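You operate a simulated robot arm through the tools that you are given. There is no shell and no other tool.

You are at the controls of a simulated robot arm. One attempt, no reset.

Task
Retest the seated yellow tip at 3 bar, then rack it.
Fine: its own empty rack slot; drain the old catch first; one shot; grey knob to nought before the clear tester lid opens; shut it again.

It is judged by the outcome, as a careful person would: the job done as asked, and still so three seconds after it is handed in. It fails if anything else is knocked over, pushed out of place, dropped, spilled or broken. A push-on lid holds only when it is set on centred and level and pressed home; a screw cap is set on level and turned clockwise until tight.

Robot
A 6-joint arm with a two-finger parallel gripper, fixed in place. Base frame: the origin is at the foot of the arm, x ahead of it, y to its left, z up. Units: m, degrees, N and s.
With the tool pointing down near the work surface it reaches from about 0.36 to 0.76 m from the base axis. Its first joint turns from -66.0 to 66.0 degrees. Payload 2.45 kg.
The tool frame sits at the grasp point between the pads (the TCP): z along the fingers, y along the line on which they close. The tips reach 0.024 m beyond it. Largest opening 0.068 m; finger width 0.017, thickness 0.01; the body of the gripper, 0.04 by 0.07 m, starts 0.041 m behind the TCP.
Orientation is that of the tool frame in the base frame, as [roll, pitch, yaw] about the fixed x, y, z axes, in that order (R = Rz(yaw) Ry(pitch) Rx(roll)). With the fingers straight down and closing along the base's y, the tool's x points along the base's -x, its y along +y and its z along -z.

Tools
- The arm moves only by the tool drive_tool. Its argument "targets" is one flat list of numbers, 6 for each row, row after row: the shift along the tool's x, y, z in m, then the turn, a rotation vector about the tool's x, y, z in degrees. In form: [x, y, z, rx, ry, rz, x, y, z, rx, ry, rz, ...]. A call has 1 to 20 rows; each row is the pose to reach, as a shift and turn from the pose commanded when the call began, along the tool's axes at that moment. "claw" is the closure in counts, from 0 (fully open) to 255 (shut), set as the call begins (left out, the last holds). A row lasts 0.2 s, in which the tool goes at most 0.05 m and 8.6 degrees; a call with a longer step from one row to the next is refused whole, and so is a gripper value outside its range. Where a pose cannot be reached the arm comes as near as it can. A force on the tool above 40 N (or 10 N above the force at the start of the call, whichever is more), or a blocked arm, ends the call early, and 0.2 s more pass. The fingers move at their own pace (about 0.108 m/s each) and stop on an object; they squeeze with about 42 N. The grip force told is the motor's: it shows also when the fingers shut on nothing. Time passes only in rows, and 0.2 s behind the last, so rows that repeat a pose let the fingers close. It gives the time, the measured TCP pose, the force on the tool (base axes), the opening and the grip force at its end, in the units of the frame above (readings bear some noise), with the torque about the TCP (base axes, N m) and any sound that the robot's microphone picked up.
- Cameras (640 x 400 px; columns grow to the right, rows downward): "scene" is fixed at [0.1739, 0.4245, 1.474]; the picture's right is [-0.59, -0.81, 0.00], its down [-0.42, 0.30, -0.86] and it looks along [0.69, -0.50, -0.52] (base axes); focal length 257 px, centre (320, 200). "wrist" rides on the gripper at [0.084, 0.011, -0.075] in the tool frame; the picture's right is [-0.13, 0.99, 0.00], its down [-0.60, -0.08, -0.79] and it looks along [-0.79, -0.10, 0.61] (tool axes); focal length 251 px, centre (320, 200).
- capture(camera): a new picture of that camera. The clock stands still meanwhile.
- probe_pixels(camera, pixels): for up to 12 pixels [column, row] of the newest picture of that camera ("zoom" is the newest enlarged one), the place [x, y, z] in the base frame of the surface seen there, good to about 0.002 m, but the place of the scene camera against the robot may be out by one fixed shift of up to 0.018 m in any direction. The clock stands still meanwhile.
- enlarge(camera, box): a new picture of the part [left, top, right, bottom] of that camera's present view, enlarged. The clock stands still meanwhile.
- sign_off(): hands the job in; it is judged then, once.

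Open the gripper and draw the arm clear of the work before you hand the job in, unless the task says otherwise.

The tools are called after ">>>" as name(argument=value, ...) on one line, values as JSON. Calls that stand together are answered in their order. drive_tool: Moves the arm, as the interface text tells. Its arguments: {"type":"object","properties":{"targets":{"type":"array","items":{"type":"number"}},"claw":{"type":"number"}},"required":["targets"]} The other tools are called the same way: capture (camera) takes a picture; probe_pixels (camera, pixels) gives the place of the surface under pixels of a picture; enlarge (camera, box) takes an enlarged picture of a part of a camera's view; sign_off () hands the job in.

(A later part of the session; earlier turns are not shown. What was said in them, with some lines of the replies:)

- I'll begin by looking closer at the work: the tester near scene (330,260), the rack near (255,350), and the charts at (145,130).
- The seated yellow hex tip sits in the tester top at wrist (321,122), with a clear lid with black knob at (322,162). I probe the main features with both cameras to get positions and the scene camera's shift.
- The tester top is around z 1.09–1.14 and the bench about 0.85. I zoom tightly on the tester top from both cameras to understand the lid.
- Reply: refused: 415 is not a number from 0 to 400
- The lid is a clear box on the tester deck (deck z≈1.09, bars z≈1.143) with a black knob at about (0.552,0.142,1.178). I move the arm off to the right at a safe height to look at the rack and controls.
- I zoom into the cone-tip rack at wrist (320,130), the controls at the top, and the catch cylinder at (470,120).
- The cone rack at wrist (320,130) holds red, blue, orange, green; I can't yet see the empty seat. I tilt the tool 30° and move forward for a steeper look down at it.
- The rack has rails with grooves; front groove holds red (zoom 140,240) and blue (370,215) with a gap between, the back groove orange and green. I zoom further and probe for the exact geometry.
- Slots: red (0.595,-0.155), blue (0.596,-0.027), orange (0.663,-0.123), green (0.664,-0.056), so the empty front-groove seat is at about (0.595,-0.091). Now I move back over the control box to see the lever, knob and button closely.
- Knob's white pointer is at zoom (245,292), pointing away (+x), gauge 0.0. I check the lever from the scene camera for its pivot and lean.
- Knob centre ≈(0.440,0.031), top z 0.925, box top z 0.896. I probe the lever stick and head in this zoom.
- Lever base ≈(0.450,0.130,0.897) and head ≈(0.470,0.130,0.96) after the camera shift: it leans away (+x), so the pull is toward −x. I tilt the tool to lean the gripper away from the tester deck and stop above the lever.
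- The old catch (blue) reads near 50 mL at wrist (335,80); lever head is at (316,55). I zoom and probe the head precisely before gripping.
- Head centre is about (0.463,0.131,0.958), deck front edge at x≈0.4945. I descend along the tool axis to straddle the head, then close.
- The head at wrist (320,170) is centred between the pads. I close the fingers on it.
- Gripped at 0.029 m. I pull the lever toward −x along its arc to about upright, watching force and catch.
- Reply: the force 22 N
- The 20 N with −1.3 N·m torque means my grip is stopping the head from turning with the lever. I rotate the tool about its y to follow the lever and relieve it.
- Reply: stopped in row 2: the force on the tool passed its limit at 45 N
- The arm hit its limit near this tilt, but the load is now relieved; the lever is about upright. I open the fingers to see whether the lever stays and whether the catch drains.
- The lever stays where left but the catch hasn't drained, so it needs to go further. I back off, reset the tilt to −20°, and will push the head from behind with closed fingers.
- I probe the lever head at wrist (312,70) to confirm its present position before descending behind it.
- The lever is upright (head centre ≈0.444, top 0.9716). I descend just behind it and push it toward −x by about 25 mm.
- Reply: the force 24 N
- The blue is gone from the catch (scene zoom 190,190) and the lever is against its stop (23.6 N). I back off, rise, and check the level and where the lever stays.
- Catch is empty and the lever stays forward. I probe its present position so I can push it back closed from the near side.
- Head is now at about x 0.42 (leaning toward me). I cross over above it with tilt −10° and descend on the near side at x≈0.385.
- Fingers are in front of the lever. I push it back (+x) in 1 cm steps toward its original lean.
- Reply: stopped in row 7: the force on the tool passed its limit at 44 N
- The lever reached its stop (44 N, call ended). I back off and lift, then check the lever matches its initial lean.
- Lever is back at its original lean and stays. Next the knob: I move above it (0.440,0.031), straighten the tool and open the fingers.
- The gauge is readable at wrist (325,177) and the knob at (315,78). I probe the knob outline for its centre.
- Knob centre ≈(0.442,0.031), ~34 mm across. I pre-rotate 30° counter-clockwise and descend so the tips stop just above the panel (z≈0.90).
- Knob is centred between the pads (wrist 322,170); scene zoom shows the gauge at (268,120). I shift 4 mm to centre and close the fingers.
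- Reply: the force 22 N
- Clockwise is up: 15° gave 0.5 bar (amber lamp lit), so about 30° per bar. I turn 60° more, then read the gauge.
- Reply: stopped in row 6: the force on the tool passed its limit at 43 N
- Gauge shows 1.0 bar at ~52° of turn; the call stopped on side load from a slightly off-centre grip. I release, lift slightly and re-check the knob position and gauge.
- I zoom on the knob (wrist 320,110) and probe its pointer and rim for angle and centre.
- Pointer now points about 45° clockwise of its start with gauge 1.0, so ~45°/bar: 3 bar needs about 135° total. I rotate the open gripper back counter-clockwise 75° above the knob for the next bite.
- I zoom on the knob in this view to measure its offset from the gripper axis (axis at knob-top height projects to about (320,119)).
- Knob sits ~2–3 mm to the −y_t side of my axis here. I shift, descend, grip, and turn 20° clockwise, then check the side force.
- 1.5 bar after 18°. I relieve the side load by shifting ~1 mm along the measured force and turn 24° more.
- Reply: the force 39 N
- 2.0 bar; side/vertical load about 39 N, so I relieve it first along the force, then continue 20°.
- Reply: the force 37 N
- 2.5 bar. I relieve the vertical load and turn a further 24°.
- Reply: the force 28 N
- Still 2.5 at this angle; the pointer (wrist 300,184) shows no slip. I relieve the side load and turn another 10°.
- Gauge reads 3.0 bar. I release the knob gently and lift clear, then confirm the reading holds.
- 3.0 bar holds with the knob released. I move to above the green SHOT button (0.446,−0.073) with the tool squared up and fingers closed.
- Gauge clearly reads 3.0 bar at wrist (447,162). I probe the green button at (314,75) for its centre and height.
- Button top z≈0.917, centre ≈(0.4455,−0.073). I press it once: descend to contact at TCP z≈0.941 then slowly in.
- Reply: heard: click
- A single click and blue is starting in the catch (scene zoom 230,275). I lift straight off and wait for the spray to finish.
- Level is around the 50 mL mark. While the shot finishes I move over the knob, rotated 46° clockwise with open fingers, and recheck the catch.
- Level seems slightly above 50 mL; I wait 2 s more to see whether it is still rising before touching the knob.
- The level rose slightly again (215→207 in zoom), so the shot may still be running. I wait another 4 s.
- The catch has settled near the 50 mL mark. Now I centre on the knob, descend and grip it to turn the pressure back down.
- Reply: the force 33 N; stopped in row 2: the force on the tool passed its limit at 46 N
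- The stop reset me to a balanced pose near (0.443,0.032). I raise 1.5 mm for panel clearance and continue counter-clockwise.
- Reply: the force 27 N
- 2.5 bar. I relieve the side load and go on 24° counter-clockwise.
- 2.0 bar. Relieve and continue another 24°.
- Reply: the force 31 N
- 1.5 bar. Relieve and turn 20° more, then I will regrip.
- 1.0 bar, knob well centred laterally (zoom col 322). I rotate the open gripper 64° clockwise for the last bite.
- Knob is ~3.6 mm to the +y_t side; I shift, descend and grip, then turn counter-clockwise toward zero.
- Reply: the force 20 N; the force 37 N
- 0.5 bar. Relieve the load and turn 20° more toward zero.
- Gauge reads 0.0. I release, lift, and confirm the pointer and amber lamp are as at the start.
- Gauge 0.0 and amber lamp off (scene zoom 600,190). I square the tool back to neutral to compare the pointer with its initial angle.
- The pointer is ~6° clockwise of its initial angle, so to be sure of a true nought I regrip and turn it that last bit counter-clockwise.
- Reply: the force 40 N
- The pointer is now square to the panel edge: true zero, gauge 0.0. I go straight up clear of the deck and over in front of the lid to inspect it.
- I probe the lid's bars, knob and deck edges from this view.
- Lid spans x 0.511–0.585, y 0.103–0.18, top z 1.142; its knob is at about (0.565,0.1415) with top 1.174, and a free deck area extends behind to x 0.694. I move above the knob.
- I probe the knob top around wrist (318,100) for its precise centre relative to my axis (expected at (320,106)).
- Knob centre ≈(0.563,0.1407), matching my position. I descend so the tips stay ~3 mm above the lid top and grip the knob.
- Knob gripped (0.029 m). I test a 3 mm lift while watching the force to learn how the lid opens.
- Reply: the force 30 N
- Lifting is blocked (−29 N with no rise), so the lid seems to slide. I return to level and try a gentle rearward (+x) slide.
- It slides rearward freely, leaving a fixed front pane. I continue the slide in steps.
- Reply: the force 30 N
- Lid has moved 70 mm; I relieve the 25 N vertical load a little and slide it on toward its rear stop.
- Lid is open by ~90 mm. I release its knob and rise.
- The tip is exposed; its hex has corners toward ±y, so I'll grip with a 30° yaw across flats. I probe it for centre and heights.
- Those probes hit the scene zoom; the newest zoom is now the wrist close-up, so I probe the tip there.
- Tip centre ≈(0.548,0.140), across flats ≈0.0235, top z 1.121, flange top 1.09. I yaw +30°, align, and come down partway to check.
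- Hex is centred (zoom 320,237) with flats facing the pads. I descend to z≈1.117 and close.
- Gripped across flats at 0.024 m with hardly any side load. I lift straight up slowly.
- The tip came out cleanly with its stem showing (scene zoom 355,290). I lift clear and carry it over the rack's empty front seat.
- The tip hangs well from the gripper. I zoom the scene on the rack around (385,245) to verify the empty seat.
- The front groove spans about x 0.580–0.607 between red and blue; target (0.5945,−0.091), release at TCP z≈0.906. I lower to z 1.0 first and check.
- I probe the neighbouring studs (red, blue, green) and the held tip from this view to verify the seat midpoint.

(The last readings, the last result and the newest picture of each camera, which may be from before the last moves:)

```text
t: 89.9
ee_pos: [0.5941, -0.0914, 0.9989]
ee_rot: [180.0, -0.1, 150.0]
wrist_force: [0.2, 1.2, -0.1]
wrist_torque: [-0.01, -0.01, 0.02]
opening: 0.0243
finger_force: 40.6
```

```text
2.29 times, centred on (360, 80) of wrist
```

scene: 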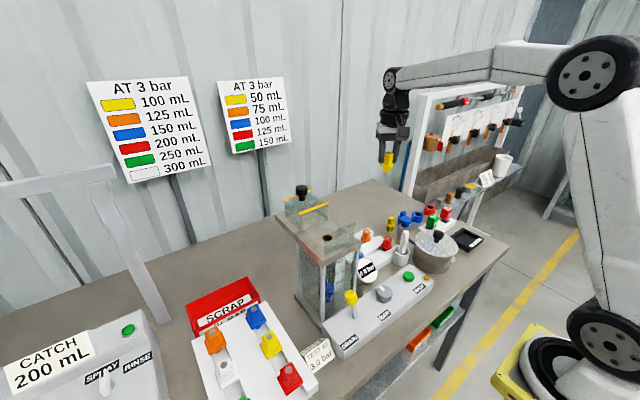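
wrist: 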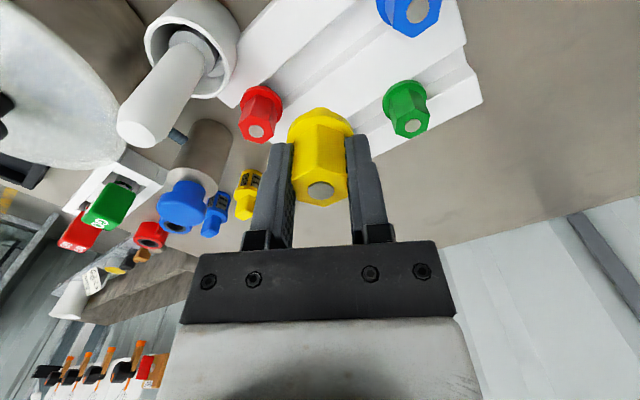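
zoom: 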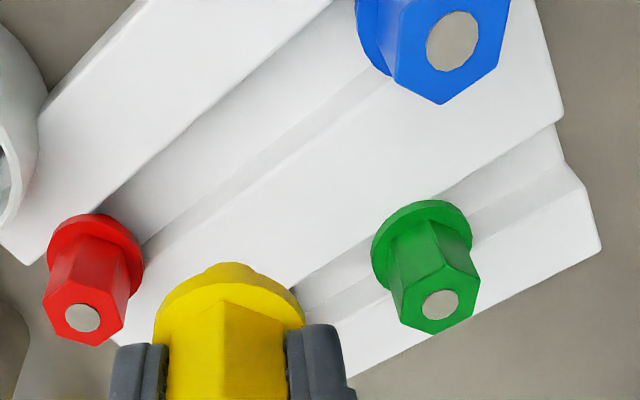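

Seat midpoint is (0.595,−0.090); the held stud is at (0.5958,−0.0911). I make the ~1 mm correction and lower, slowing for contact.

>>> drive_tool(targets=[0.0009, 0.0006, 0.035, 0, 0, 0, 0.0009, 0.0006, 0.065, 0, 0, 0, 0.0009, 0.0006, 0.08, 0, 0, 0, 0.0009, 0.0006, 0.086, 0, 0, 0, 0.0009, 0.0006, 0.0895, 0, 0, 0])

>>> capture(camera="wrist")

>>> enlarge(camera="scene", box=[335, 190, 435, 280])

```text
t: 91.1
ee_pos: [0.5939, -0.0896, 0.9099]
ee_rot: [-180.0, 0.0, 150.0]
wrist_force: [0.2, 0.5, -0.2]
wrist_torque: [0.0, -0.02, 0.0]
opening: 0.0242
finger_force: 39.7
```

```text
taken
```

wrist: 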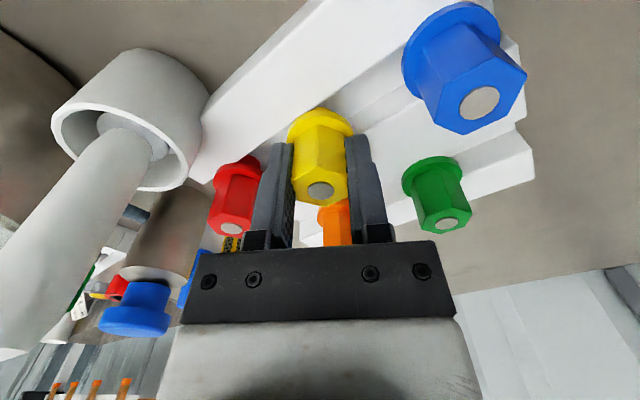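

```text
4.44 times, centred on (385, 235) of scene
```

zoom: 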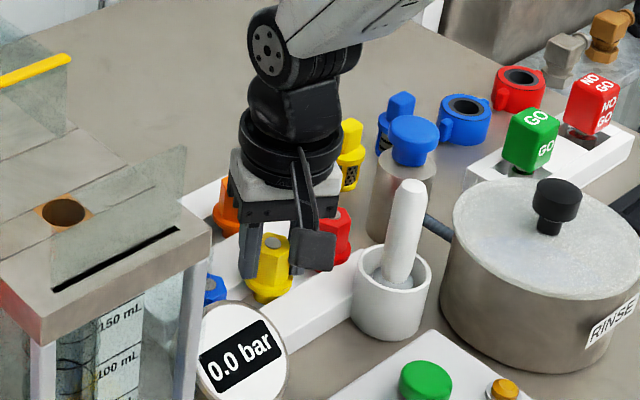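

No contact yet at z 0.910. I lower in 1 mm steps until the flange meets the rails.

>>> drive_tool(targets=[0, 0, 0.001, 0, 0, 0, 0, 0, 0.002, 0, 0, 0, 0, 0, 0.003, 0, 0, 0])

>>> enlarge(camera="scene", box=[335, 190, 435, 280])

```text
t: 91.9
ee_pos: [0.5928, -0.0891, 0.9071]
ee_rot: [-180.0, -0.1, 149.9]
wrist_force: [-0.5, -0.3, 0.1]
wrist_torque: [-0.01, -0.01, 0.0]
opening: 0.024
finger_force: 39.7
```

```text
4.44 times, centred on (385, 235) of scene
```

zoom: 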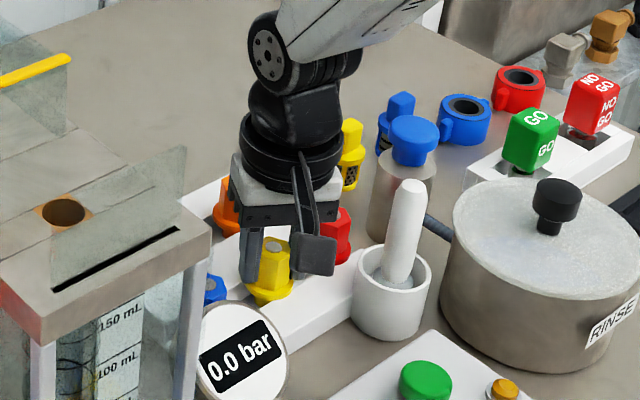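

Still no load; continue down in 0.7 mm steps.

>>> drive_tool(targets=[0, 0, 0.0007, 0, 0, 0, 0, 0, 0.0014, 0, 0, 0])

>>> drive_tool(targets=[0, 0, 0.0007, 0, 0, 0, 0, 0, 0.0014, 0, 0, 0])

```text
t: 92.5
ee_pos: [0.5944, -0.0897, 0.9068]
ee_rot: [180.0, 0.0, 149.9]
wrist_force: [-8.5, -0.9, 23.7]
wrist_torque: [-0.02, 0.31, -0.04]
opening: 0.0241
finger_force: 40.0
```

```text
t: 93.1
ee_pos: [0.5955, -0.0893, 0.9046]
ee_rot: [179.9, 0.2, 149.9]
wrist_force: [-7.6, -1.3, 32.3]
wrist_torque: [-0.04, 0.13, -0.02]
opening: 0.0242
finger_force: 40.2
```

Firm contact at z≈0.906 (expected seating height). I relieve the press slightly and look closely before releasing.

>>> drive_tool(targets=[0, 0, -0.0014, 0, 0, 0, 0, 0, -0.0018, 0, 0, 0])

>>> enlarge(camera="wrist", box=[240, 60, 400, 220])

>>> enlarge(camera="scene", box=[370, 230, 420, 270])

```text
t: 93.7
ee_pos: [0.5948, -0.0893, 0.9048]
ee_rot: [-180.0, 0.0, 149.9]
wrist_force: [3.4, -1.3, 7.6]
wrist_torque: [-0.08, -0.27, 0.0]
opening: 0.0239
finger_force: 39.9
```

```text
2.50 times, centred on (320, 140) of wrist
```

zoom: 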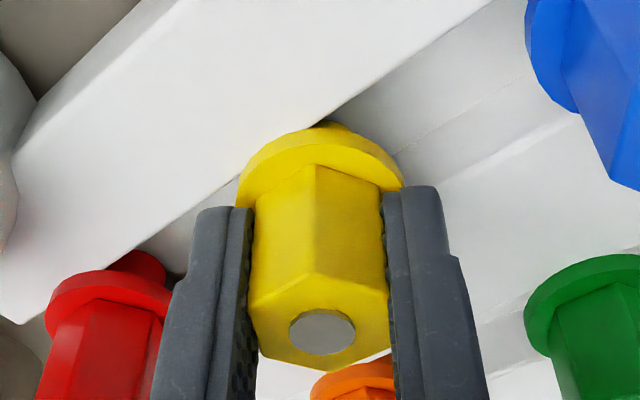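

```text
10.00 times, centred on (395, 250) of scene
```

zoom: 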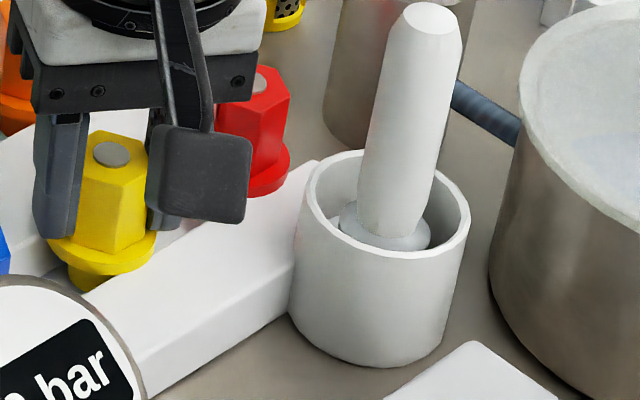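

The yellow tip's flange sits on the rails just like the red one, stem in the groove. I open the fingers part-way and wait.

>>> drive_tool(targets=[0, 0, 0, 0, 0, 0, 0, 0, 0, 0, 0, 0, 0, 0, 0, 0, 0, 0], claw=80)

>>> enlarge(camera="wrist", box=[200, 40, 440, 240])

```text
t: 94.5
ee_pos: [0.5936, -0.0883, 0.9049]
ee_rot: [-179.9, 0.1, 149.9]
wrist_force: [0.4, 0.9, -0.2]
wrist_torque: [-0.04, 0.01, 0.0]
opening: 0.0464
finger_force: 0.0
```

```text
2.00 times, centred on (320, 140) of wrist
```

zoom: 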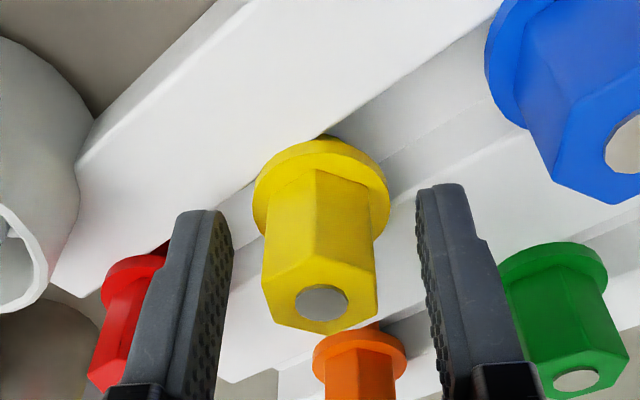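

The tip stands on its own. I lift straight up clear of the rack and check it.

>>> drive_tool(targets=[0, 0, -0.01, 0, 0, 0, 0, 0, -0.04, 0, 0, 0, 0, 0, -0.09, 0, 0, 0, 0, 0, -0.14, 0, 0, 0, 0, 0, -0.19, 0, 0, 0])

>>> capture(camera="wrist")

>>> enlarge(camera="scene", box=[345, 205, 425, 275])

```text
t: 95.7
ee_pos: [0.5934, -0.0901, 1.0956]
ee_rot: [180.0, 0.0, 150.0]
wrist_force: [-0.3, 0.4, 0.0]
wrist_torque: [-0.03, -0.01, 0.01]
opening: 0.0466
finger_force: 0.1
```

```text
taken
```

wrist: 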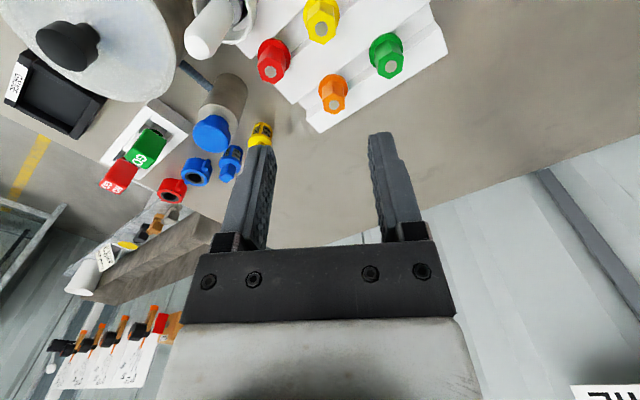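

```text
5.71 times, centred on (385, 240) of scene
```

zoom: 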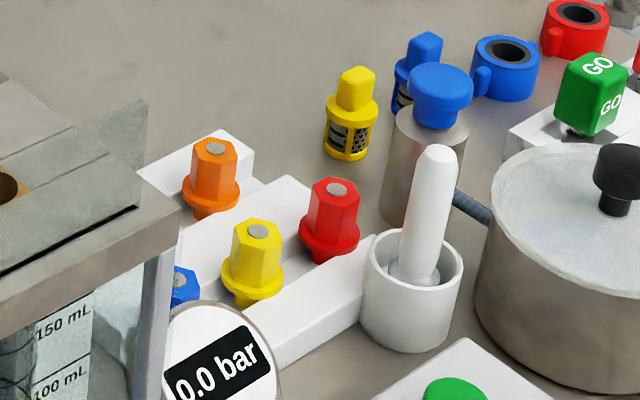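

The yellow tip is upright in its seat between blue and red. Now to shut the lid: I rise, square up, and move above the lid knob.

>>> drive_tool(targets=[0, 0, -0.05, 0, 0, 0, 0, 0, -0.1, 0, 0, 0, 0, 0, -0.145, 0, 0, 0, 0.0106, 0.0383, -0.145, 0, 0, -5, 0.0213, 0.0765, -0.145, 0, 0, -10, 0.0319, 0.1148, -0.145, 0, 0, -15, 0.0425, 0.153, -0.145, 0, 0, -20, 0.0532, 0.1913, -0.145, 0, 0, -25, 0.0638, 0.2295, -0.145, 0, 0, -30], claw=0)

>>> capture(camera="wrist")

>>> enlarge(camera="wrist", box=[260, 50, 380, 150])

>>> probe_pixels(camera="zoom", pixels=[[310, 200], [310, 240], [310, 280], [310, 150], [230, 180], [390, 180]])

```text
t: 97.7
ee_pos: [0.6535, 0.1414, 1.2415]
ee_rot: [-180.0, 0.0, 180.0]
wrist_force: [-0.4, 0.2, 0.0]
wrist_torque: [-0.02, -0.01, -0.01]
opening: 0.0679
finger_force: 0.0
```

```text
taken
```

wrist: 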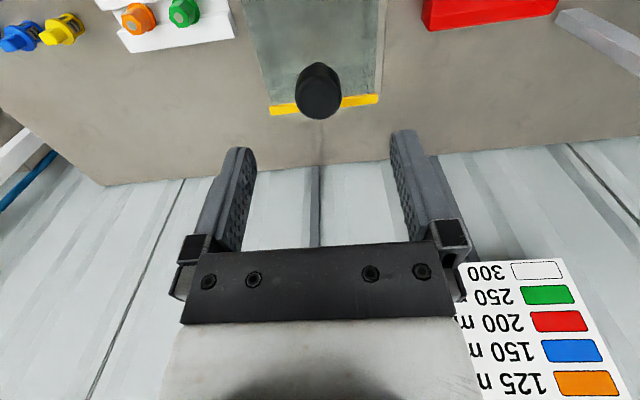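

```text
4.00 times, centred on (320, 100) of wrist
```

zoom: 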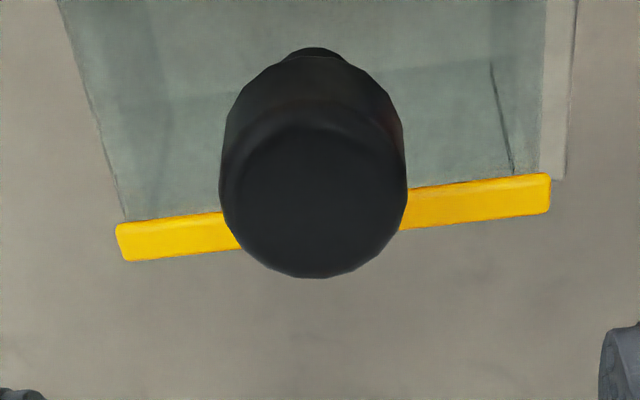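

```text
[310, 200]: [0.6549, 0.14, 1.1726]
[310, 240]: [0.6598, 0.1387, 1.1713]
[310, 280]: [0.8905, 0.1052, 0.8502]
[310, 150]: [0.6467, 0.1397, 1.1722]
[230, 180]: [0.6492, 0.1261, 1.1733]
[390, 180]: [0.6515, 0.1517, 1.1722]
```

Knob centre ≈(0.652,0.140). I descend and grip it.

>>> drive_tool(targets=[0.0012, -0.0008, 0.03, 0, 0, 0, 0.0012, -0.0008, 0.06, 0, 0, 0, 0.0012, -0.0008, 0.0705, 0, 0, 0])

>>> drive_tool(targets=[0, 0, 0, 0, 0, 0, 0, 0, 0, 0, 0, 0, 0, 0, 0, 0, 0, 0], claw=255)

>>> drive_tool(targets=[0.01, 0, 0, 0, 0, 0, 0.02, 0, 0, 0, 0, 0, 0.03, 0, 0, 0, 0, 0, 0.04, 0, 0, 0, 0, 0, 0.05, 0, 0, 0, 0, 0])

>>> enlarge(camera="scene", box=[260, 180, 380, 260])

```text
t: 98.5
ee_pos: [0.6534, 0.1396, 1.1703]
ee_rot: [-180.0, -0.1, 179.9]
wrist_force: [-0.1, -0.3, -0.2]
wrist_torque: [0.0, 0.01, -0.02]
opening: 0.0683
finger_force: 0.0
```

```text
t: 99.3
ee_pos: [0.6521, 0.1387, 1.1714]
ee_rot: [180.0, 0.0, 179.9]
wrist_force: [-1.0, 0.4, -1.3]
wrist_torque: [-0.01, -0.27, -0.03]
opening: 0.0293
finger_force: 43.2
```

```text
t: 100.5
ee_pos: [0.6023, 0.1403, 1.1715]
ee_rot: [180.0, 0.0, 180.0]
wrist_force: [1.0, 3.6, 4.2]
wrist_torque: [0.18, 0.9, 0.17]
opening: 0.0297
finger_force: 43.4
```

```text
5.00 times, centred on (320, 220) of scene
```

zoom: 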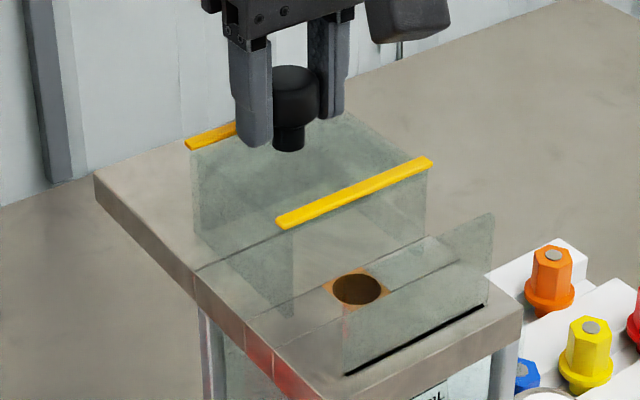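

The lid slides back well; 40 mm remains. I continue, slowing to meet the front pane.

>>> drive_tool(targets=[0.01, 0, 0, 0, 0, 0, 0.02, 0, 0, 0, 0, 0, 0.03, 0, 0, 0, 0, 0, 0.036, 0, 0, 0, 0, 0, 0.039, 0, 0, 0, 0, 0, 0.041, 0, 0, 0, 0, 0])

>>> enlarge(camera="scene", box=[280, 200, 380, 260])

```text
t: 101.9
ee_pos: [0.5622, 0.1404, 1.1707]
ee_rot: [-179.9, 0.4, 179.9]
wrist_force: [19.5, -0.2, 5.1]
wrist_torque: [0.05, 0.67, -0.03]
opening: 0.0295
finger_force: 43.0
```

```text
6.40 times, centred on (330, 230) of scene
```

zoom: 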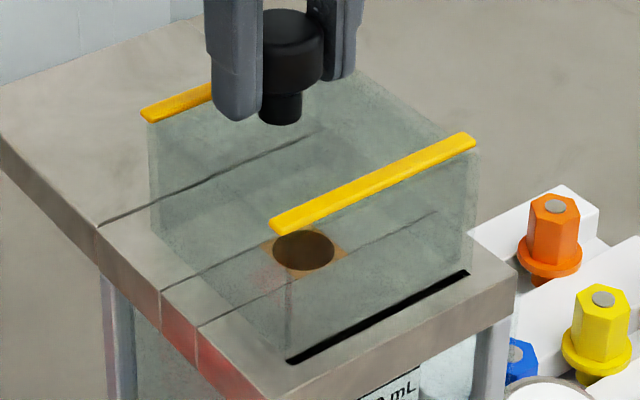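

Lid is back against its front stop (19.5 N) with the bar where it started. I relieve the push, release, and lift off.

>>> drive_tool(targets=[-0.001, 0, 0, 0, 0, 0, -0.0015, 0, 0, 0, 0, 0])

>>> drive_tool(targets=[0, 0, 0, 0, 0, 0, 0, 0, 0, 0, 0, 0, 0, 0, 0, 0, 0, 0, 0, 0, -0.03, 0, 0, 0, 0, 0, -0.07, 0, 0, 0, 0, 0, -0.1, 0, 0, 0], claw=0)

>>> drive_tool(targets=[0.045, 0, 0, 0, 0, 0, 0.09, 0, 0, 0, 0, 0, 0.13, 0, 0, 0, 0, 0])

>>> capture(camera="wrist")

>>> capture(camera="scene")

```text
t: 102.5
ee_pos: [0.5627, 0.1405, 1.1698]
ee_rot: [-179.9, 0.2, 179.9]
wrist_force: [11.2, -8.2, 6.8]
wrist_torque: [-0.19, -1.34, 0.01]
opening: 0.0294
finger_force: 43.2
```

```text
t: 103.9
ee_pos: [0.56, 0.1386, 1.2712]
ee_rot: [-179.9, 0.0, 179.8]
wrist_force: [-0.7, 0.2, -0.1]
wrist_torque: [-0.05, 0.02, 0.02]
opening: 0.0677
finger_force: 0.0
```

```text
t: 104.7
ee_pos: [0.4301, 0.14, 1.2708]
ee_rot: [179.9, 0.0, 179.9]
wrist_force: [0.1, 0.3, -1.2]
wrist_torque: [-0.01, -0.05, -0.02]
opening: 0.0678
finger_force: 0.0
```

```text
taken
```

wrist: 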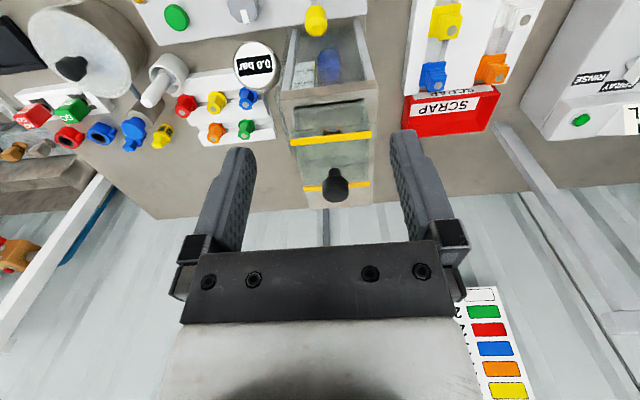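

```text
taken
```

scene: 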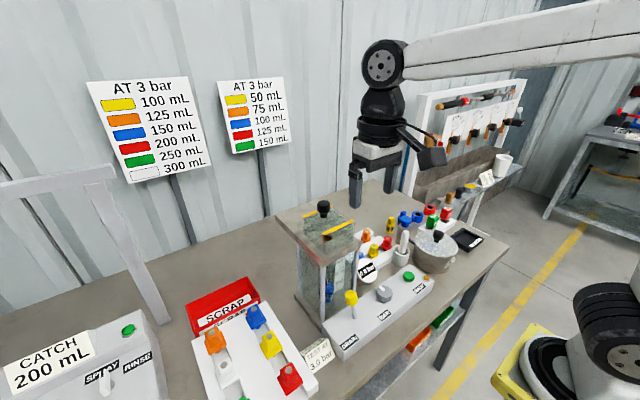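

I verify the final state: lid position, rack, knob, lever and catch, with zooms and a few probes compared to the start.

>>> enlarge(camera="wrist", box=[260, 60, 400, 220])

>>> probe_pixels(camera="wrist", pixels=[[295, 141], [368, 134], [308, 188], [367, 184], [336, 190], [216, 105], [184, 107], [247, 100]])

>>> enlarge(camera="wrist", box=[140, 0, 380, 150])

>>> enlarge(camera="scene", box=[270, 190, 450, 330])

```text
2.50 times, centred on (330, 140) of wrist
```

zoom: 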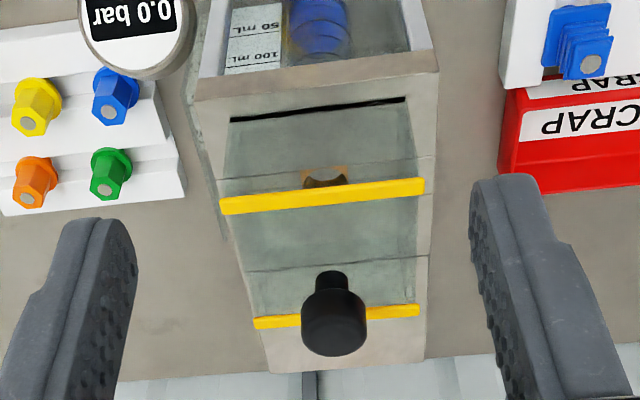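

```text
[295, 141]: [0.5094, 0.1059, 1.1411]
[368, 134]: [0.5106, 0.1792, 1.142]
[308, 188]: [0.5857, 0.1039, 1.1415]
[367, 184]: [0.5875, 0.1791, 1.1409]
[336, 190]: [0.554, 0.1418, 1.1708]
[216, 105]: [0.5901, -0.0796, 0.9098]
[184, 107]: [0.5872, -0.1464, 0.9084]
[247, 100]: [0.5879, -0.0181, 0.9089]
```

```text
2.67 times, centred on (260, 75) of wrist
```

zoom: 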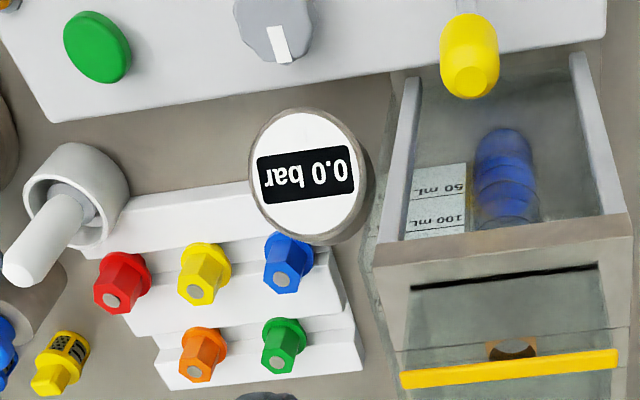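

```text
2.86 times, centred on (360, 260) of scene
```

zoom: 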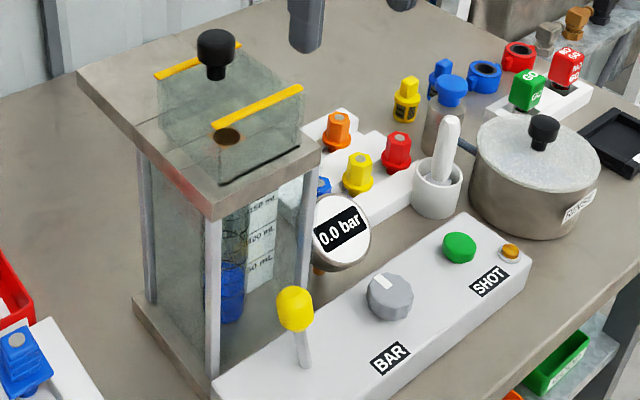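

Everything checks out. The lid is shut with its front bar back at x≈0.51, and the gauge and knob are at zero. The lever is closed, the catch is from a single shot, and the yellow tip is upright in its own seat. The gripper is open and clear, so I hand the job in.

>>> sign_off()

```text
The job is handed in.
```

The yellow tip was retested once at 3.0 bar and is now upright in the empty slot of its own rack, between blue and red. The job is handed in, but no verdict has come back yet.

- **Drain:** I emptied the old catch first, and the drain lever is back in its closed position.
- **Shot:** I pressed SHOT once with the gauge at 3.0 bar. The catch settled at about 50 mL, perhaps slightly over. The chart at right, which I took as the one for these hex tips, lists 50 mL for yellow. I left the new catch undrained.
- **Knob and lid:** The grey knob was back at zero, with the gauge at 0.0 bar and the amber lamp off, before I opened the lid. The lid slides rather than lifts. I did try a 3 mm lift before finding that out, and it didn't move. It is now shut against its front stop.

I saw nothing else knocked over or moved in the final pictures. The gripper is open and clear of the work.
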